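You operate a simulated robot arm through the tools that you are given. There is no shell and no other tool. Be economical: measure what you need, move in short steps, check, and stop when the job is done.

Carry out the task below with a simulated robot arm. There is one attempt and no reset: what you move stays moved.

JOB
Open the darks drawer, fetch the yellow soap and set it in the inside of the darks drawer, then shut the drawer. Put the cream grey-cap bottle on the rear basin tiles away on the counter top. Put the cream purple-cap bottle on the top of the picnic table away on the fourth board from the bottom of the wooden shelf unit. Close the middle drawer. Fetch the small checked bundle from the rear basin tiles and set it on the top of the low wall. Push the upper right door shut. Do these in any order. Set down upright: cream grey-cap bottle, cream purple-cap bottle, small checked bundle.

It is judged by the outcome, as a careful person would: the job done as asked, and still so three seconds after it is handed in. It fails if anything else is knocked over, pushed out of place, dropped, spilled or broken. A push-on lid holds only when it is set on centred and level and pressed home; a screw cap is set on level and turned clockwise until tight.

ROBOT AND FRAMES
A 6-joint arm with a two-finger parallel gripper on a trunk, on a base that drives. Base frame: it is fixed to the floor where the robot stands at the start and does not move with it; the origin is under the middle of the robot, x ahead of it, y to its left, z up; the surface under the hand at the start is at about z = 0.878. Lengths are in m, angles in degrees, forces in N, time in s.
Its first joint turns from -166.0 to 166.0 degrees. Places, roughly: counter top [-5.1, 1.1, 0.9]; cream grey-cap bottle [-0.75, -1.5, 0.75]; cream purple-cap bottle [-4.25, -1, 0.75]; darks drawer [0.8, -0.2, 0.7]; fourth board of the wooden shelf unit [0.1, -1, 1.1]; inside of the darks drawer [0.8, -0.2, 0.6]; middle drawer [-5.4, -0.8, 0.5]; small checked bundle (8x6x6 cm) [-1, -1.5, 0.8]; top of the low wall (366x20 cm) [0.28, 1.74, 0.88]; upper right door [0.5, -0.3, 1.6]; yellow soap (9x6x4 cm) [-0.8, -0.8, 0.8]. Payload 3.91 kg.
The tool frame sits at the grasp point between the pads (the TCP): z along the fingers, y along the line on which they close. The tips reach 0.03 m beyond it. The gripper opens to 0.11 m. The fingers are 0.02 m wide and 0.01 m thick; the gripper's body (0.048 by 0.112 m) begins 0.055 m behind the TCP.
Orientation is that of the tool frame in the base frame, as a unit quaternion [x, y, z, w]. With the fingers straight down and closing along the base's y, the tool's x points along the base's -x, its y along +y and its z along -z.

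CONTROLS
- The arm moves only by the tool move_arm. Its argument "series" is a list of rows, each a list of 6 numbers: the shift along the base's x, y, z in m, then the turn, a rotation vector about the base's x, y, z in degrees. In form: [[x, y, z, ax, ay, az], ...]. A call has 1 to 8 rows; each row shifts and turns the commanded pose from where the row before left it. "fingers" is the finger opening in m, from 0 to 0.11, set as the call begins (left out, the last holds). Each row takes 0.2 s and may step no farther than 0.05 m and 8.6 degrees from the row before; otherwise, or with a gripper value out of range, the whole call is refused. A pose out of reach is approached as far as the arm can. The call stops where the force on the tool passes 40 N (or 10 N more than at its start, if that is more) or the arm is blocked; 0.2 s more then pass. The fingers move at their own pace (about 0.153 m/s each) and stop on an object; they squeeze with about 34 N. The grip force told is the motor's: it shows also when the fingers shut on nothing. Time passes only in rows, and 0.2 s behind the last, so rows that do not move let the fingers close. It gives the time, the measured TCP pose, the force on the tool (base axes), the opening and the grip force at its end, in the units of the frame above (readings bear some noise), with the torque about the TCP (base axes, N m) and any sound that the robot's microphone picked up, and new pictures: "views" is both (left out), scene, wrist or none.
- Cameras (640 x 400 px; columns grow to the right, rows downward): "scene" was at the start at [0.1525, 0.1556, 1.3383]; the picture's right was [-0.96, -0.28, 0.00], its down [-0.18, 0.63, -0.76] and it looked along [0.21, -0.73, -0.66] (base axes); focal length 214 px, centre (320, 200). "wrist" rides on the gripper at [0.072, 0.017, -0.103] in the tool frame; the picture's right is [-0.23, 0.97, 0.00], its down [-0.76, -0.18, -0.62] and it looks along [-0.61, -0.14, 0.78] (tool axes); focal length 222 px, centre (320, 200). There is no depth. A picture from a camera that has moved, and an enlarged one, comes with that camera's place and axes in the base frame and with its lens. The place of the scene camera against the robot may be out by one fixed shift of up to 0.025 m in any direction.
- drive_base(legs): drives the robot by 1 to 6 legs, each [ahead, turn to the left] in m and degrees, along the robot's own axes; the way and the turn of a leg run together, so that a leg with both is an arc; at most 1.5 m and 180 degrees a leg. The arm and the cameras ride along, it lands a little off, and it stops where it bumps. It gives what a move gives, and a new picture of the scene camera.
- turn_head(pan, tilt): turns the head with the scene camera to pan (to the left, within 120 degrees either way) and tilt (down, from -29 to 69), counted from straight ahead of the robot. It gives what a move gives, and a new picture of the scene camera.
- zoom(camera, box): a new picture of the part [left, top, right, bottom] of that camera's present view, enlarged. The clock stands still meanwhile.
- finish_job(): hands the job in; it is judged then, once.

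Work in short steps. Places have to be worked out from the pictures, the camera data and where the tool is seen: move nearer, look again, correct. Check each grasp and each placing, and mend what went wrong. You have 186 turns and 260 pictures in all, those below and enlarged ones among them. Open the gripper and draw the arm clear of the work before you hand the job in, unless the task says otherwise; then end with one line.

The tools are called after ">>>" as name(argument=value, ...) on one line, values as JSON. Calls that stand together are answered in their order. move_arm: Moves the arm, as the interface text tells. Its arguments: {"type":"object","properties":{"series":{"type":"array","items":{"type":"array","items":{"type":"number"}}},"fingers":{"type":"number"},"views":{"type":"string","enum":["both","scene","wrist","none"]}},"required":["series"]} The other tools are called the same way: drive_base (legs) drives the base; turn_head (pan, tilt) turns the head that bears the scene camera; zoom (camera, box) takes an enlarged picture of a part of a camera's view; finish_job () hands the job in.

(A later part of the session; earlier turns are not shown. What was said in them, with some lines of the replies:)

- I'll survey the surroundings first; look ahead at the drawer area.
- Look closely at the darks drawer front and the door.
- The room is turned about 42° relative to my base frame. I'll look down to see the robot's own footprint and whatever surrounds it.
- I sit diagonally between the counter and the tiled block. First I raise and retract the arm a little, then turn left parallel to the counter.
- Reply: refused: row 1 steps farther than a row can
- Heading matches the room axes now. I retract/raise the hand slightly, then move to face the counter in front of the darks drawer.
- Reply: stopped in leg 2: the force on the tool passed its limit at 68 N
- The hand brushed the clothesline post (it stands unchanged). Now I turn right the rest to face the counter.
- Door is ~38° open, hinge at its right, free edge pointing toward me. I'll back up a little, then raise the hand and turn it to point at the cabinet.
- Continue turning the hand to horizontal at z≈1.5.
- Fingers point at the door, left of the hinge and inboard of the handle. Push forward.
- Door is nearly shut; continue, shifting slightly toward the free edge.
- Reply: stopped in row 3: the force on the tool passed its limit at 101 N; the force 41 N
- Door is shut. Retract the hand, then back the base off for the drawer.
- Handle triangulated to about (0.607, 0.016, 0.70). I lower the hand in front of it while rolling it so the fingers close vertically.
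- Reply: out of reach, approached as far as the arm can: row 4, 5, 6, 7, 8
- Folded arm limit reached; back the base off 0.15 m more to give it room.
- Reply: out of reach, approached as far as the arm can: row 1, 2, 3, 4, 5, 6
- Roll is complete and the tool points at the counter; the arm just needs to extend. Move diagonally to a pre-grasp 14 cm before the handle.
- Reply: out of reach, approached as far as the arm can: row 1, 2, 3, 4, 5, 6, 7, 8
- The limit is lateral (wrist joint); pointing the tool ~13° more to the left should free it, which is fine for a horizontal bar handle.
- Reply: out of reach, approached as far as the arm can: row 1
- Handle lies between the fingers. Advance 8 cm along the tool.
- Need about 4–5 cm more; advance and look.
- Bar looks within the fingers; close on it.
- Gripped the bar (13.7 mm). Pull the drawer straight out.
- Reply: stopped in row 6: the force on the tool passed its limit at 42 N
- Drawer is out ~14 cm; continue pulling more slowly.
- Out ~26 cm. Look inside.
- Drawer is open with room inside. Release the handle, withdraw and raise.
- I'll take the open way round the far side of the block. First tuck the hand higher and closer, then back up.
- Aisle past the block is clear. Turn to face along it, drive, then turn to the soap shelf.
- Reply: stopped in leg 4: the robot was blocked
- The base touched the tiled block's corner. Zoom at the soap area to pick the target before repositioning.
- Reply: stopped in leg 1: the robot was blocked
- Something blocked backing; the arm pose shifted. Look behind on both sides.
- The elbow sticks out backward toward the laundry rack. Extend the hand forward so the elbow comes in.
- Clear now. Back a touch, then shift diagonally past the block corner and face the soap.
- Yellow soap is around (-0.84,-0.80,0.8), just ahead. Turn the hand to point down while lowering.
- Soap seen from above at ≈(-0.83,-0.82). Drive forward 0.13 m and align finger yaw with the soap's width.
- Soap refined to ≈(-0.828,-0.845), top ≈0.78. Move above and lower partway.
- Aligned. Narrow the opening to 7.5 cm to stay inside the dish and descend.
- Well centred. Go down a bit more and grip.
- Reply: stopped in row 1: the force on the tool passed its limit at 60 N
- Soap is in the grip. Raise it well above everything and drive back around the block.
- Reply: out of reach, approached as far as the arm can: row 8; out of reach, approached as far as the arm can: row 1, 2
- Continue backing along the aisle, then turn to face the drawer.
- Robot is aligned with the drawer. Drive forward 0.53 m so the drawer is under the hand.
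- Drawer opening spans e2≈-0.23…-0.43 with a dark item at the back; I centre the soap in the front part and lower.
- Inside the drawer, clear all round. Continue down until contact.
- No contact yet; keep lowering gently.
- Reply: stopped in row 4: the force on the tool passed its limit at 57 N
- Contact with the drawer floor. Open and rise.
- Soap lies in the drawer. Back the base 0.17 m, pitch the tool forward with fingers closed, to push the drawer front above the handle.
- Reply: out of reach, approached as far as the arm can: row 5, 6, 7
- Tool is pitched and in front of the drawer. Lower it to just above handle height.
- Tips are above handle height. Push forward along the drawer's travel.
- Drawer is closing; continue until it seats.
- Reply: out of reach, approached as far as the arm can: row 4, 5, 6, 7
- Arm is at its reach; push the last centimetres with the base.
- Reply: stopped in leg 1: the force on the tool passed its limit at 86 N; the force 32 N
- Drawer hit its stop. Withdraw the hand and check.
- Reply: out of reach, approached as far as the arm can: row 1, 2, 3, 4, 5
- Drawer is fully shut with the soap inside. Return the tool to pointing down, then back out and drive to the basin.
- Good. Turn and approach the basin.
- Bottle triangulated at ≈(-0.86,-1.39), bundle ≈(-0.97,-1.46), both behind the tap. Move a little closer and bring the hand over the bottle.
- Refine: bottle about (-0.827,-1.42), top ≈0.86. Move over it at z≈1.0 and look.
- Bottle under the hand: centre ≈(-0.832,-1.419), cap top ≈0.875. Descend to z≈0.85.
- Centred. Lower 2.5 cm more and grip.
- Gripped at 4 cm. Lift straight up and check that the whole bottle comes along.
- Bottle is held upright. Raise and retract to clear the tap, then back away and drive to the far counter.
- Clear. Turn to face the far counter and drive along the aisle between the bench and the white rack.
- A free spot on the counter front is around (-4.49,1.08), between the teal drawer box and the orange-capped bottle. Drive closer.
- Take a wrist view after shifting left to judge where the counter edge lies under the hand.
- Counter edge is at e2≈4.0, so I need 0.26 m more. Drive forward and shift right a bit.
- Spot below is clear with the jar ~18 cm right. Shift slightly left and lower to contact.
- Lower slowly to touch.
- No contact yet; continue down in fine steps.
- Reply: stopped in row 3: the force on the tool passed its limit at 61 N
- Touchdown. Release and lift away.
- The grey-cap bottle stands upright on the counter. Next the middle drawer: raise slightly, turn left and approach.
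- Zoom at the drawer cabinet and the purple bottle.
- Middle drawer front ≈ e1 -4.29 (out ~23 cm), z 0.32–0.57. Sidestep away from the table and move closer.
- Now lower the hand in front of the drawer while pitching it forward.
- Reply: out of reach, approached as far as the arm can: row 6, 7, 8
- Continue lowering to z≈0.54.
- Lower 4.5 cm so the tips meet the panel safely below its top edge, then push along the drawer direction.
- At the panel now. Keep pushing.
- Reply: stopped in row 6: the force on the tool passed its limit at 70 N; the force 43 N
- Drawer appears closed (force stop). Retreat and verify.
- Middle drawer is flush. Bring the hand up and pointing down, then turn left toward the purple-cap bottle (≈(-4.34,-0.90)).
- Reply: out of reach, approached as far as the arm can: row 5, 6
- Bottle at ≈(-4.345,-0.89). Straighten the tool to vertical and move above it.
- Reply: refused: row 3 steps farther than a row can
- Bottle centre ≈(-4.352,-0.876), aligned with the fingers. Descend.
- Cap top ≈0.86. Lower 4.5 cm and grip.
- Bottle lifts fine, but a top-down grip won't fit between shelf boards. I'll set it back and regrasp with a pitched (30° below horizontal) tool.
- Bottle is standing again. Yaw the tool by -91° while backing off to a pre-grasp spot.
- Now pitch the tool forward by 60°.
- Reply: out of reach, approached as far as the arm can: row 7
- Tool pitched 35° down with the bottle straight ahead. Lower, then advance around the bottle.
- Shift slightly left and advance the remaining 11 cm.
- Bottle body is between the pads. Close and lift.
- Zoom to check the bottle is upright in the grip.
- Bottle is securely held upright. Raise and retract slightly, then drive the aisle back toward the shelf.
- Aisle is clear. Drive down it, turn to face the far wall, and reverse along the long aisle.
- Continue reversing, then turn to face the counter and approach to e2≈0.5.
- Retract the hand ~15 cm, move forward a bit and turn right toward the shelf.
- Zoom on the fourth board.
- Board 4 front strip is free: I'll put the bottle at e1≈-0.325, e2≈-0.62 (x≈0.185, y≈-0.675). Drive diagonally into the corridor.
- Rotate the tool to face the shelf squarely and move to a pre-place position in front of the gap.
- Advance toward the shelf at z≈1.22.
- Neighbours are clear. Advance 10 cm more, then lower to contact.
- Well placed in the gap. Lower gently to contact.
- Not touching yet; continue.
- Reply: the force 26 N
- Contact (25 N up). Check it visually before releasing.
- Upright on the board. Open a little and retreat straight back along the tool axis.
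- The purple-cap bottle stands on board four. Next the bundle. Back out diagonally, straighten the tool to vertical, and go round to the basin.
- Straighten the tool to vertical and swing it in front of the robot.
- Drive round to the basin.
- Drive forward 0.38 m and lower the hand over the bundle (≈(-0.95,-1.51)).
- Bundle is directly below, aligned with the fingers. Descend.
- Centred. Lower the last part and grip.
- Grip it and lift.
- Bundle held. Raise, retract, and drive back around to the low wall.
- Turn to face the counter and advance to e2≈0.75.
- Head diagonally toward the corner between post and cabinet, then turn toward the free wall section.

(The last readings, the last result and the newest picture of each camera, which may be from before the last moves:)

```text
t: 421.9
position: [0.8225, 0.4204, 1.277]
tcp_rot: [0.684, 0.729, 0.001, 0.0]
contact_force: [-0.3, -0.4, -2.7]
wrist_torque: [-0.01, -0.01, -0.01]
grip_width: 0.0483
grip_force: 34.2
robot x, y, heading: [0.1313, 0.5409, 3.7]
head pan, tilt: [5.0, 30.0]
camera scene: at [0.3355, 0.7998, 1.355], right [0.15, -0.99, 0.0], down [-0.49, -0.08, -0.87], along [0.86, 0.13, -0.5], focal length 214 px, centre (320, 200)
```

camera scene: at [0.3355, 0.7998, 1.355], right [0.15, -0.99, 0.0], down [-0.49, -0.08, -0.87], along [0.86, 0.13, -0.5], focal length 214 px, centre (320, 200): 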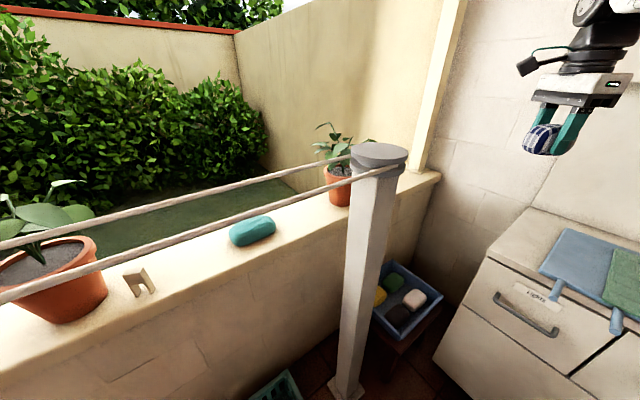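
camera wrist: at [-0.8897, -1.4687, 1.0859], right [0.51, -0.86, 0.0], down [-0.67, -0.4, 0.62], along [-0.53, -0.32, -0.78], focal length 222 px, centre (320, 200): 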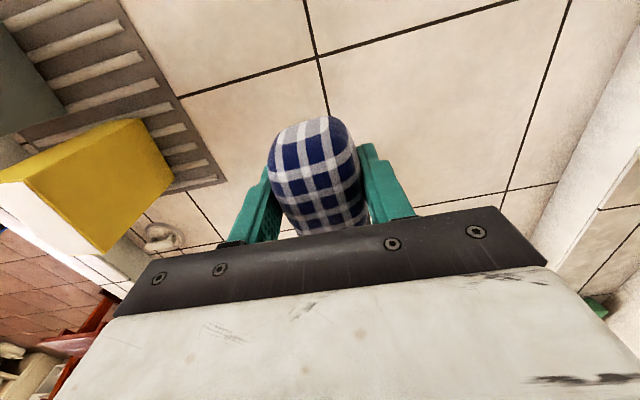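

Free wall-top section lies between the pot and the column (≈(1.32,0.62)). Drive 0.15 m closer and extend the arm there.

>>> drive_base(legs=[[0.15, 0]])

>>> move_arm(series=[[0.04, 0.022, -0.01, 0, 0, 0], [0.04, 0.022, -0.01, 0, 0, 0], [0.04, 0.022, -0.01, 0, 0, 0], [0.04, 0.022, -0.02, 0, 0, 0], [0.04, 0.022, -0.02, 0, 0, 0], [0.04, 0.022, -0.02, 0, 0, 0]], views="both")

```text
t: 423.2
position: [0.9708, 0.4286, 1.2786]
tcp_rot: [0.686, 0.728, 0.001, 0.001]
contact_force: [1.1, -0.6, -1.8]
wrist_torque: [0.02, 0.02, 0.0]
grip_width: 0.0483
grip_force: 34.3
robot x, y, heading: [0.2802, 0.5506, 3.5]
head pan, tilt: [5.0, 30.0]
camera scene: at [0.4854, 0.8087, 1.355], right [0.15, -0.99, 0.0], down [-0.49, -0.07, -0.87], along [0.86, 0.13, -0.5], focal length 214 px, centre (320, 200)
```

scene: 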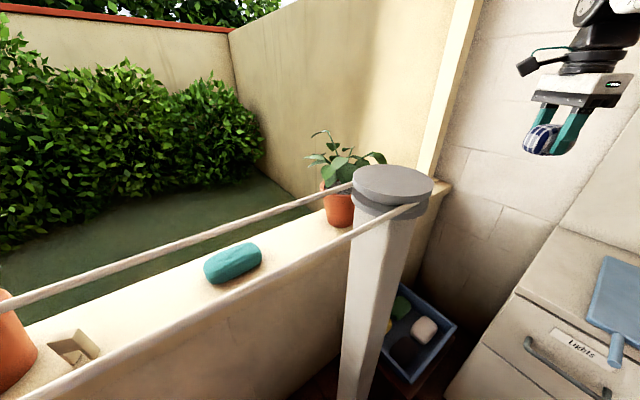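

```text
t: 424.6
position: [1.2114, 0.558, 1.1859]
tcp_rot: [0.686, 0.728, 0.002, 0.0]
contact_force: [-0.2, -0.7, -0.3]
wrist_torque: [0.03, -0.04, -0.03]
grip_width: 0.0485
grip_force: 33.8
robot x, y, heading: [0.2825, 0.5532, 3.8]
head pan, tilt: [5.0, 30.0]
camera scene: at [0.4847, 0.8086, 1.3552], right [0.15, -0.99, 0.0], down [-0.49, -0.07, -0.87], along [0.86, 0.13, -0.5], focal length 214 px, centre (320, 200)
camera wrist: at [1.2233, 0.6317, 1.2884], right [0.99, -0.17, 0.0], down [-0.14, -0.77, 0.62], along [-0.1, -0.61, -0.78], focal length 222 px, centre (320, 200)
```

scene: 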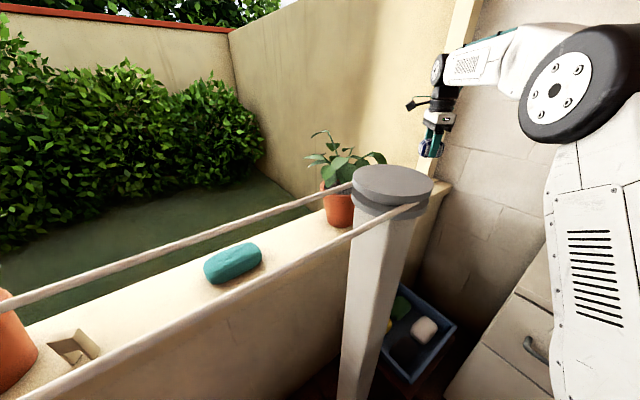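
wrist: 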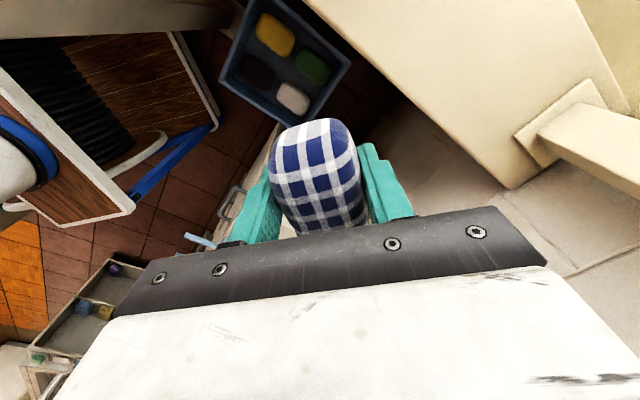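

Wall top here spans e1≈1.35–1.55. Move over its middle at ≈(1.40,0.62).

>>> move_arm(series=[[0.038, 0.013, -0.025, 0, 0, 0], [0.038, 0.013, -0.025, 0, 0, 0], [0.038, 0.013, -0.025, 0, 0, 0], [0.038, 0.013, -0.025, 0, 0, 0], [0.038, 0.013, -0.025, 0, 0, 0]], views="both")

```text
t: 425.8
position: [1.3477, 0.6185, 1.0429]
tcp_rot: [0.685, 0.728, 0.001, 0.0]
contact_force: [-0.4, 0.6, -0.5]
wrist_torque: [0.02, -0.04, 0.0]
grip_width: 0.0487
grip_force: 33.8
out of reach, approached as far as the arm can: row 4, 5
robot x, y, heading: [0.2818, 0.548, 3.5]
head pan, tilt: [5.0, 30.0]
camera scene: at [0.4849, 0.8087, 1.3551], right [0.15, -0.99, 0.0], down [-0.49, -0.07, -0.87], along [0.86, 0.13, -0.5], focal length 214 px, centre (320, 200)
camera wrist: at [1.3586, 0.6917, 1.1465], right [0.99, -0.17, 0.0], down [-0.13, -0.77, 0.62], along [-0.1, -0.61, -0.78], focal length 222 px, centre (320, 200)
```

scene: 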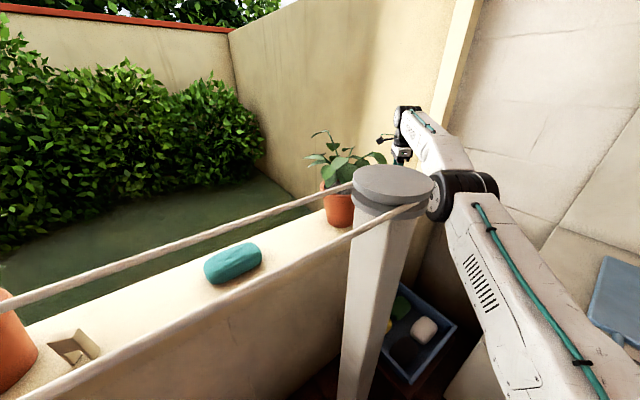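
wrist: 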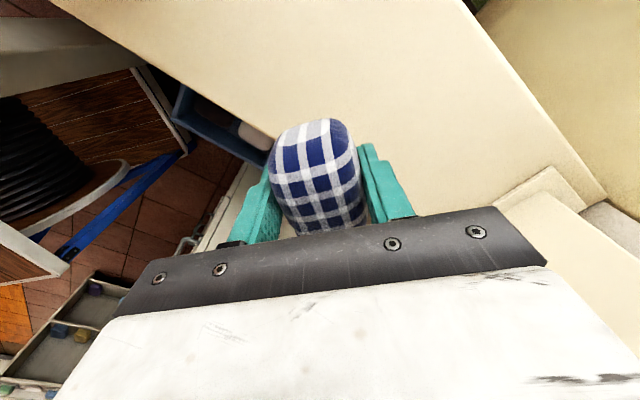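

Reach limit is ~7 cm inside the wall's front edge; drive 5 cm more to centre it, then lower.

>>> drive_base(legs=[[0.05, 0]])

>>> move_arm(series=[[0, 0, -0.03, 0, 0, 0], [0, 0, -0.03, 0, 0, 0], [0, 0, -0.025, 0, 0, 0]], views="both")

```text
t: 426.8
position: [1.3958, 0.6206, 1.0424]
tcp_rot: [0.686, 0.728, 0.001, 0.0]
contact_force: [0.5, 1.1, -2.3]
wrist_torque: [0.01, -0.03, 0.01]
grip_width: 0.0486
grip_force: 34.2
robot x, y, heading: [0.3288, 0.5566, 3.4]
head pan, tilt: [5.0, 30.0]
camera scene: at [0.5353, 0.8117, 1.355], right [0.15, -0.99, 0.0], down [-0.49, -0.07, -0.87], along [0.86, 0.13, -0.5], focal length 214 px, centre (320, 200)
```

scene: 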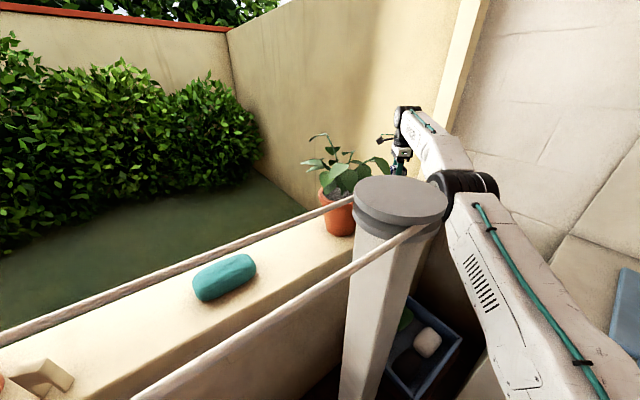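

```text
t: 427.6
position: [1.3959, 0.6218, 0.9573]
tcp_rot: [0.686, 0.728, 0.001, 0.0]
contact_force: [-0.1, 0.5, -2.0]
wrist_torque: [-0.02, 0.0, 0.03]
grip_width: 0.0482
grip_force: 34.4
robot x, y, heading: [0.3324, 0.5509, 3.5]
head pan, tilt: [5.0, 30.0]
camera scene: at [0.5351, 0.8117, 1.3551], right [0.15, -0.99, 0.0], down [-0.49, -0.07, -0.87], along [0.86, 0.13, -0.5], focal length 214 px, centre (320, 200)
camera wrist: at [1.4077, 0.6941, 1.06], right [0.99, -0.17, 0.0], down [-0.13, -0.77, 0.62], along [-0.1, -0.61, -0.78], focal length 222 px, centre (320, 200)
```

scene: 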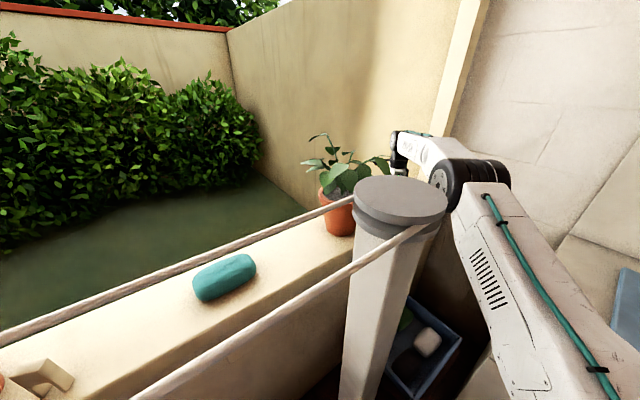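
wrist: 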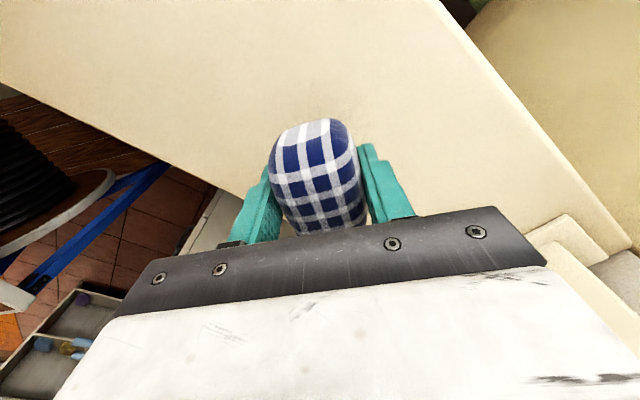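

Positioned mid-wall. Lower slowly to contact.

>>> move_arm(series=[[0, 0, -0.015, 0, 0, 0], [0, 0, -0.01, 0, 0, 0], [0, 0, -0.008, 0, 0, 0], [0, 0, -0.008, 0, 0, 0], [0, 0, -0.008, 0, 0, 0]], views="wrist")

```text
t: 428.8
position: [1.3974, 0.6215, 0.9147]
tcp_rot: [0.687, 0.727, 0.004, 0.004]
contact_force: [-2.0, -0.9, 35.1]
wrist_torque: [-0.52, 0.68, 0.08]
grip_width: 0.0488
grip_force: 34.7
robot x, y, heading: [0.33, 0.5526, 3.4]
head pan, tilt: [5.0, 30.0]
camera wrist: at [1.4081, 0.6946, 1.0173], right [0.99, -0.17, 0.01], down [-0.14, -0.77, 0.62], along [-0.1, -0.61, -0.79], focal length 222 px, centre (320, 200)
```

wrist: 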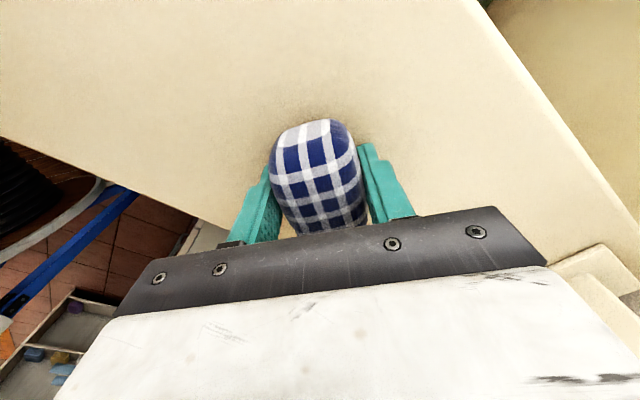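

Contact on the wall top. Release and lift straight up.

>>> move_arm(fingers=0.09, series=[[0, 0, 0.003, 0, 0, 0], [0, 0, 0, 0, 0, 0], [0, 0, 0, 0, 0, 0], [0, 0, 0.03, 0, 0, 0], [0, 0, 0.04, 0, 0, 0], [-0.01, 0, 0.04, 0, 0, 0], [-0.015, 0, 0.04, 0, 0, 0]], views="both")

```text
t: 430.4
position: [1.3707, 0.6201, 1.0615]
tcp_rot: [0.686, 0.728, 0.0, 0.0]
contact_force: [-0.1, 0.2, -0.6]
wrist_torque: [-0.02, -0.02, -0.03]
grip_width: 0.0901
grip_force: 0.1
robot x, y, heading: [0.3304, 0.5537, 3.5]
head pan, tilt: [5.0, 30.0]
camera scene: at [0.5356, 0.8117, 1.355], right [0.15, -0.99, 0.0], down [-0.49, -0.07, -0.87], along [0.86, 0.13, -0.5], focal length 214 px, centre (320, 200)
camera wrist: at [1.3832, 0.6934, 1.1648], right [0.99, -0.17, 0.0], down [-0.13, -0.77, 0.62], along [-0.11, -0.61, -0.78], focal length 222 px, centre (320, 200)
```

scene: 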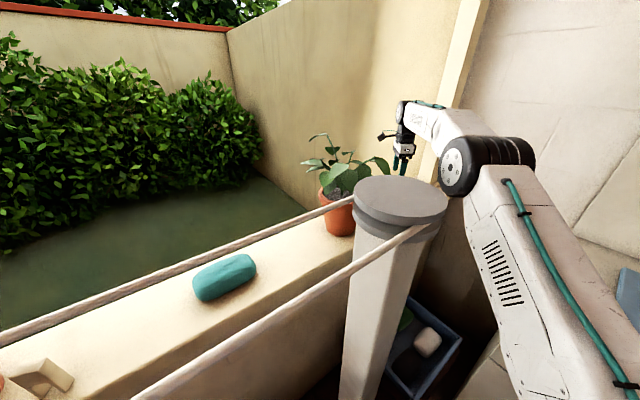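
wrist: 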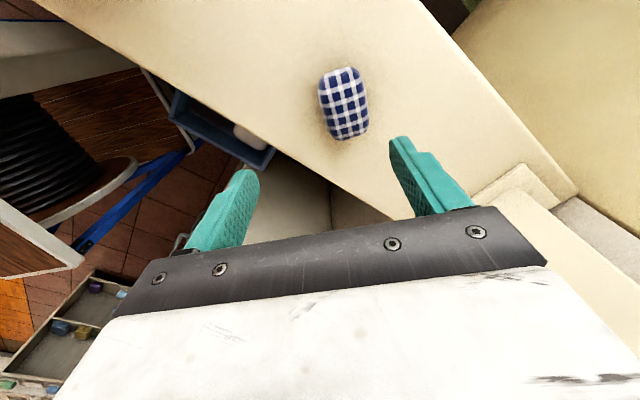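

Bundle rests on the wall top. Withdraw the arm and back away.

>>> move_arm(series=[[-0.035, -0.01, 0.035, 0, 0, 0], [-0.035, -0.01, 0.035, 0, 0, 0], [-0.04, -0.015, 0.025, 0, 0, 0], [-0.04, -0.015, 0.025, 0, 0, 0], [-0.04, -0.015, 0.02, 0, 0, 0], [-0.04, -0.015, 0.02, 0, 0, 0], [-0.04, -0.015, 0.02, 0, 0, 0]], views="none")

>>> drive_base(legs=[[-0.3, 0]])

>>> turn_head(pan=-25, tilt=15)

```text
refused: row 1 steps farther than a row can; nothing moved
```

```text
t: 432.4
position: [1.0603, 0.5994, 1.0627]
tcp_rot: [0.686, 0.727, 0.001, 0.0]
contact_force: [-0.2, -0.3, 0.5]
wrist_torque: [-0.01, 0.0, 0.0]
grip_width: 0.0901
grip_force: 0.0
robot x, y, heading: [0.0196, 0.5372, 3.4]
head pan, tilt: [5.0, 30.0]
camera scene: at [0.2256, 0.7924, 1.3551], right [0.15, -0.99, 0.0], down [-0.49, -0.07, -0.87], along [0.86, 0.13, -0.5], focal length 214 px, centre (320, 200)
```

scene: 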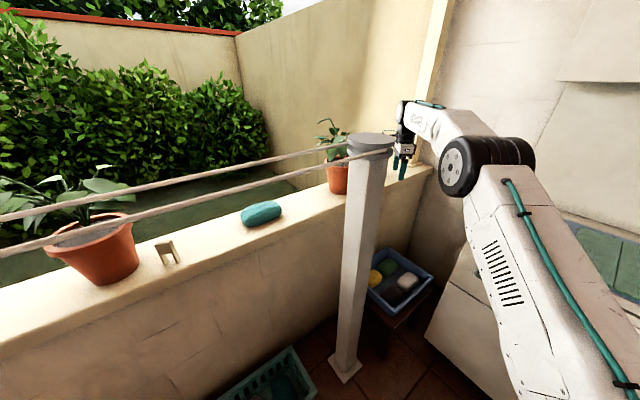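

```text
t: 433.4
position: [1.0608, 0.5982, 1.0617]
tcp_rot: [0.686, 0.728, 0.002, 0.0]
contact_force: [0.0, -0.1, 0.6]
wrist_torque: [-0.02, 0.02, 0.01]
grip_width: 0.09
grip_force: 0.1
robot x, y, heading: [0.0204, 0.5365, 3.3]
head pan, tilt: [-25.0, 15.0]
camera scene: at [0.223, 0.7449, 1.3792], right [-0.37, -0.93, 0.0], down [-0.24, 0.1, -0.97], along [0.9, -0.35, -0.26], focal length 214 px, centre (320, 200)
```

scene: 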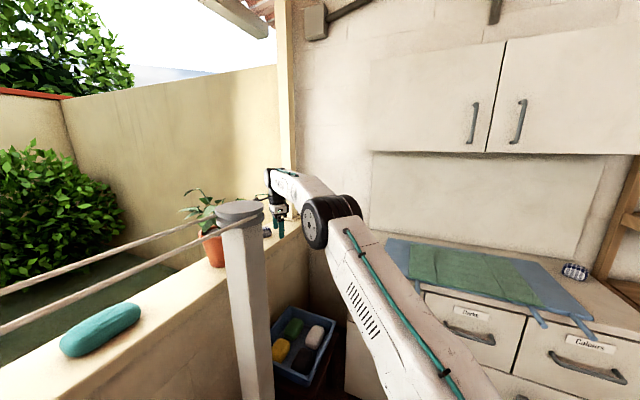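

Door and darks drawer remain shut. Raise the arm clear and check the bundle.

>>> move_arm(series=[[-0.02, -0.01, 0.04, 0, 0, 0], [-0.02, -0.01, 0.04, 0, 0, 0], [-0.02, -0.01, 0.04, 0, 0, 0], [-0.02, -0.01, 0.04, 0, 0, 0], [-0.03, -0.02, 0.02, 0, 0, 0], [-0.03, -0.02, 0.02, 0, 0, 0]], views="none")

>>> zoom(camera="scene", box=[170, 150, 362, 270])

```text
t: 434.8
position: [0.9199, 0.5203, 1.2619]
tcp_rot: [0.687, 0.727, 0.001, 0.0]
contact_force: [0.9, 0.0, -0.3]
wrist_torque: [0.01, 0.04, 0.03]
grip_width: 0.09
grip_force: 0.0
robot x, y, heading: [0.0238, 0.5342, 3.3]
head pan, tilt: [-25.0, 15.0]
```

```text
3.33 times, centred on (266, 210) of scene
camera zoom: at [0.2235, 0.745, 1.3792], right [-0.37, -0.93, 0.0], down [-0.24, 0.1, -0.97], along [0.9, -0.36, -0.26], focal length 715 px, centre (500, 167)
```

zoom: 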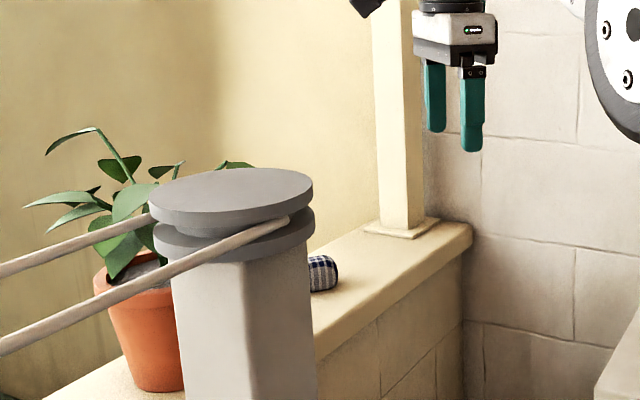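

Bundle sits on the wall. One last look at the shelf.

>>> turn_head(pan=-85, tilt=15)

```text
t: 436.1
position: [0.9204, 0.5199, 1.2627]
tcp_rot: [0.687, 0.727, 0.001, -0.001]
contact_force: [0.3, 0.9, 0.1]
wrist_torque: [0.01, 0.05, -0.02]
grip_width: 0.0898
grip_force: 0.1
robot x, y, heading: [0.0224, 0.5383, 3.4]
head pan, tilt: [-85.0, 15.0]
camera scene: at [0.1498, 0.6867, 1.3793], right [-0.99, -0.15, 0.0], down [-0.04, 0.26, -0.97], along [0.14, -0.96, -0.26], focal length 214 px, centre (320, 200)
```

scene: 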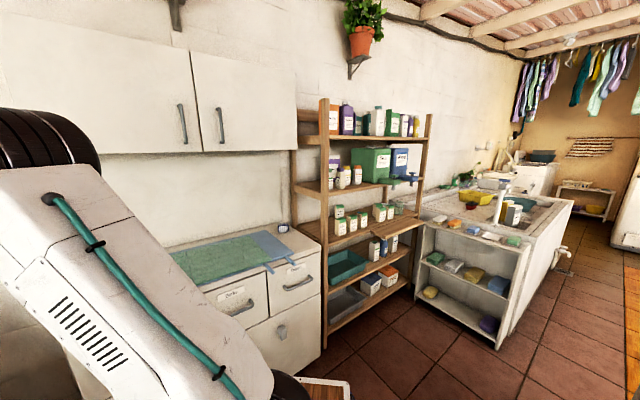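

Everything is in place; handing in.

>>> finish_job()

```text
The job is handed in.
```

All the tasks are done and the job is handed in. The yellow soap is in the shut darks drawer, and the grey-cap bottle stands on the counter top. The purple-cap bottle stands on the fourth shelf board, and the checked bundle sits on the low wall. The middle drawer and the upper right door are closed. Along the way the hand brushed the clothesline post once, the base touched the tiled block, and an elbow probably brushed the laundry rack; I saw nothing shifted.
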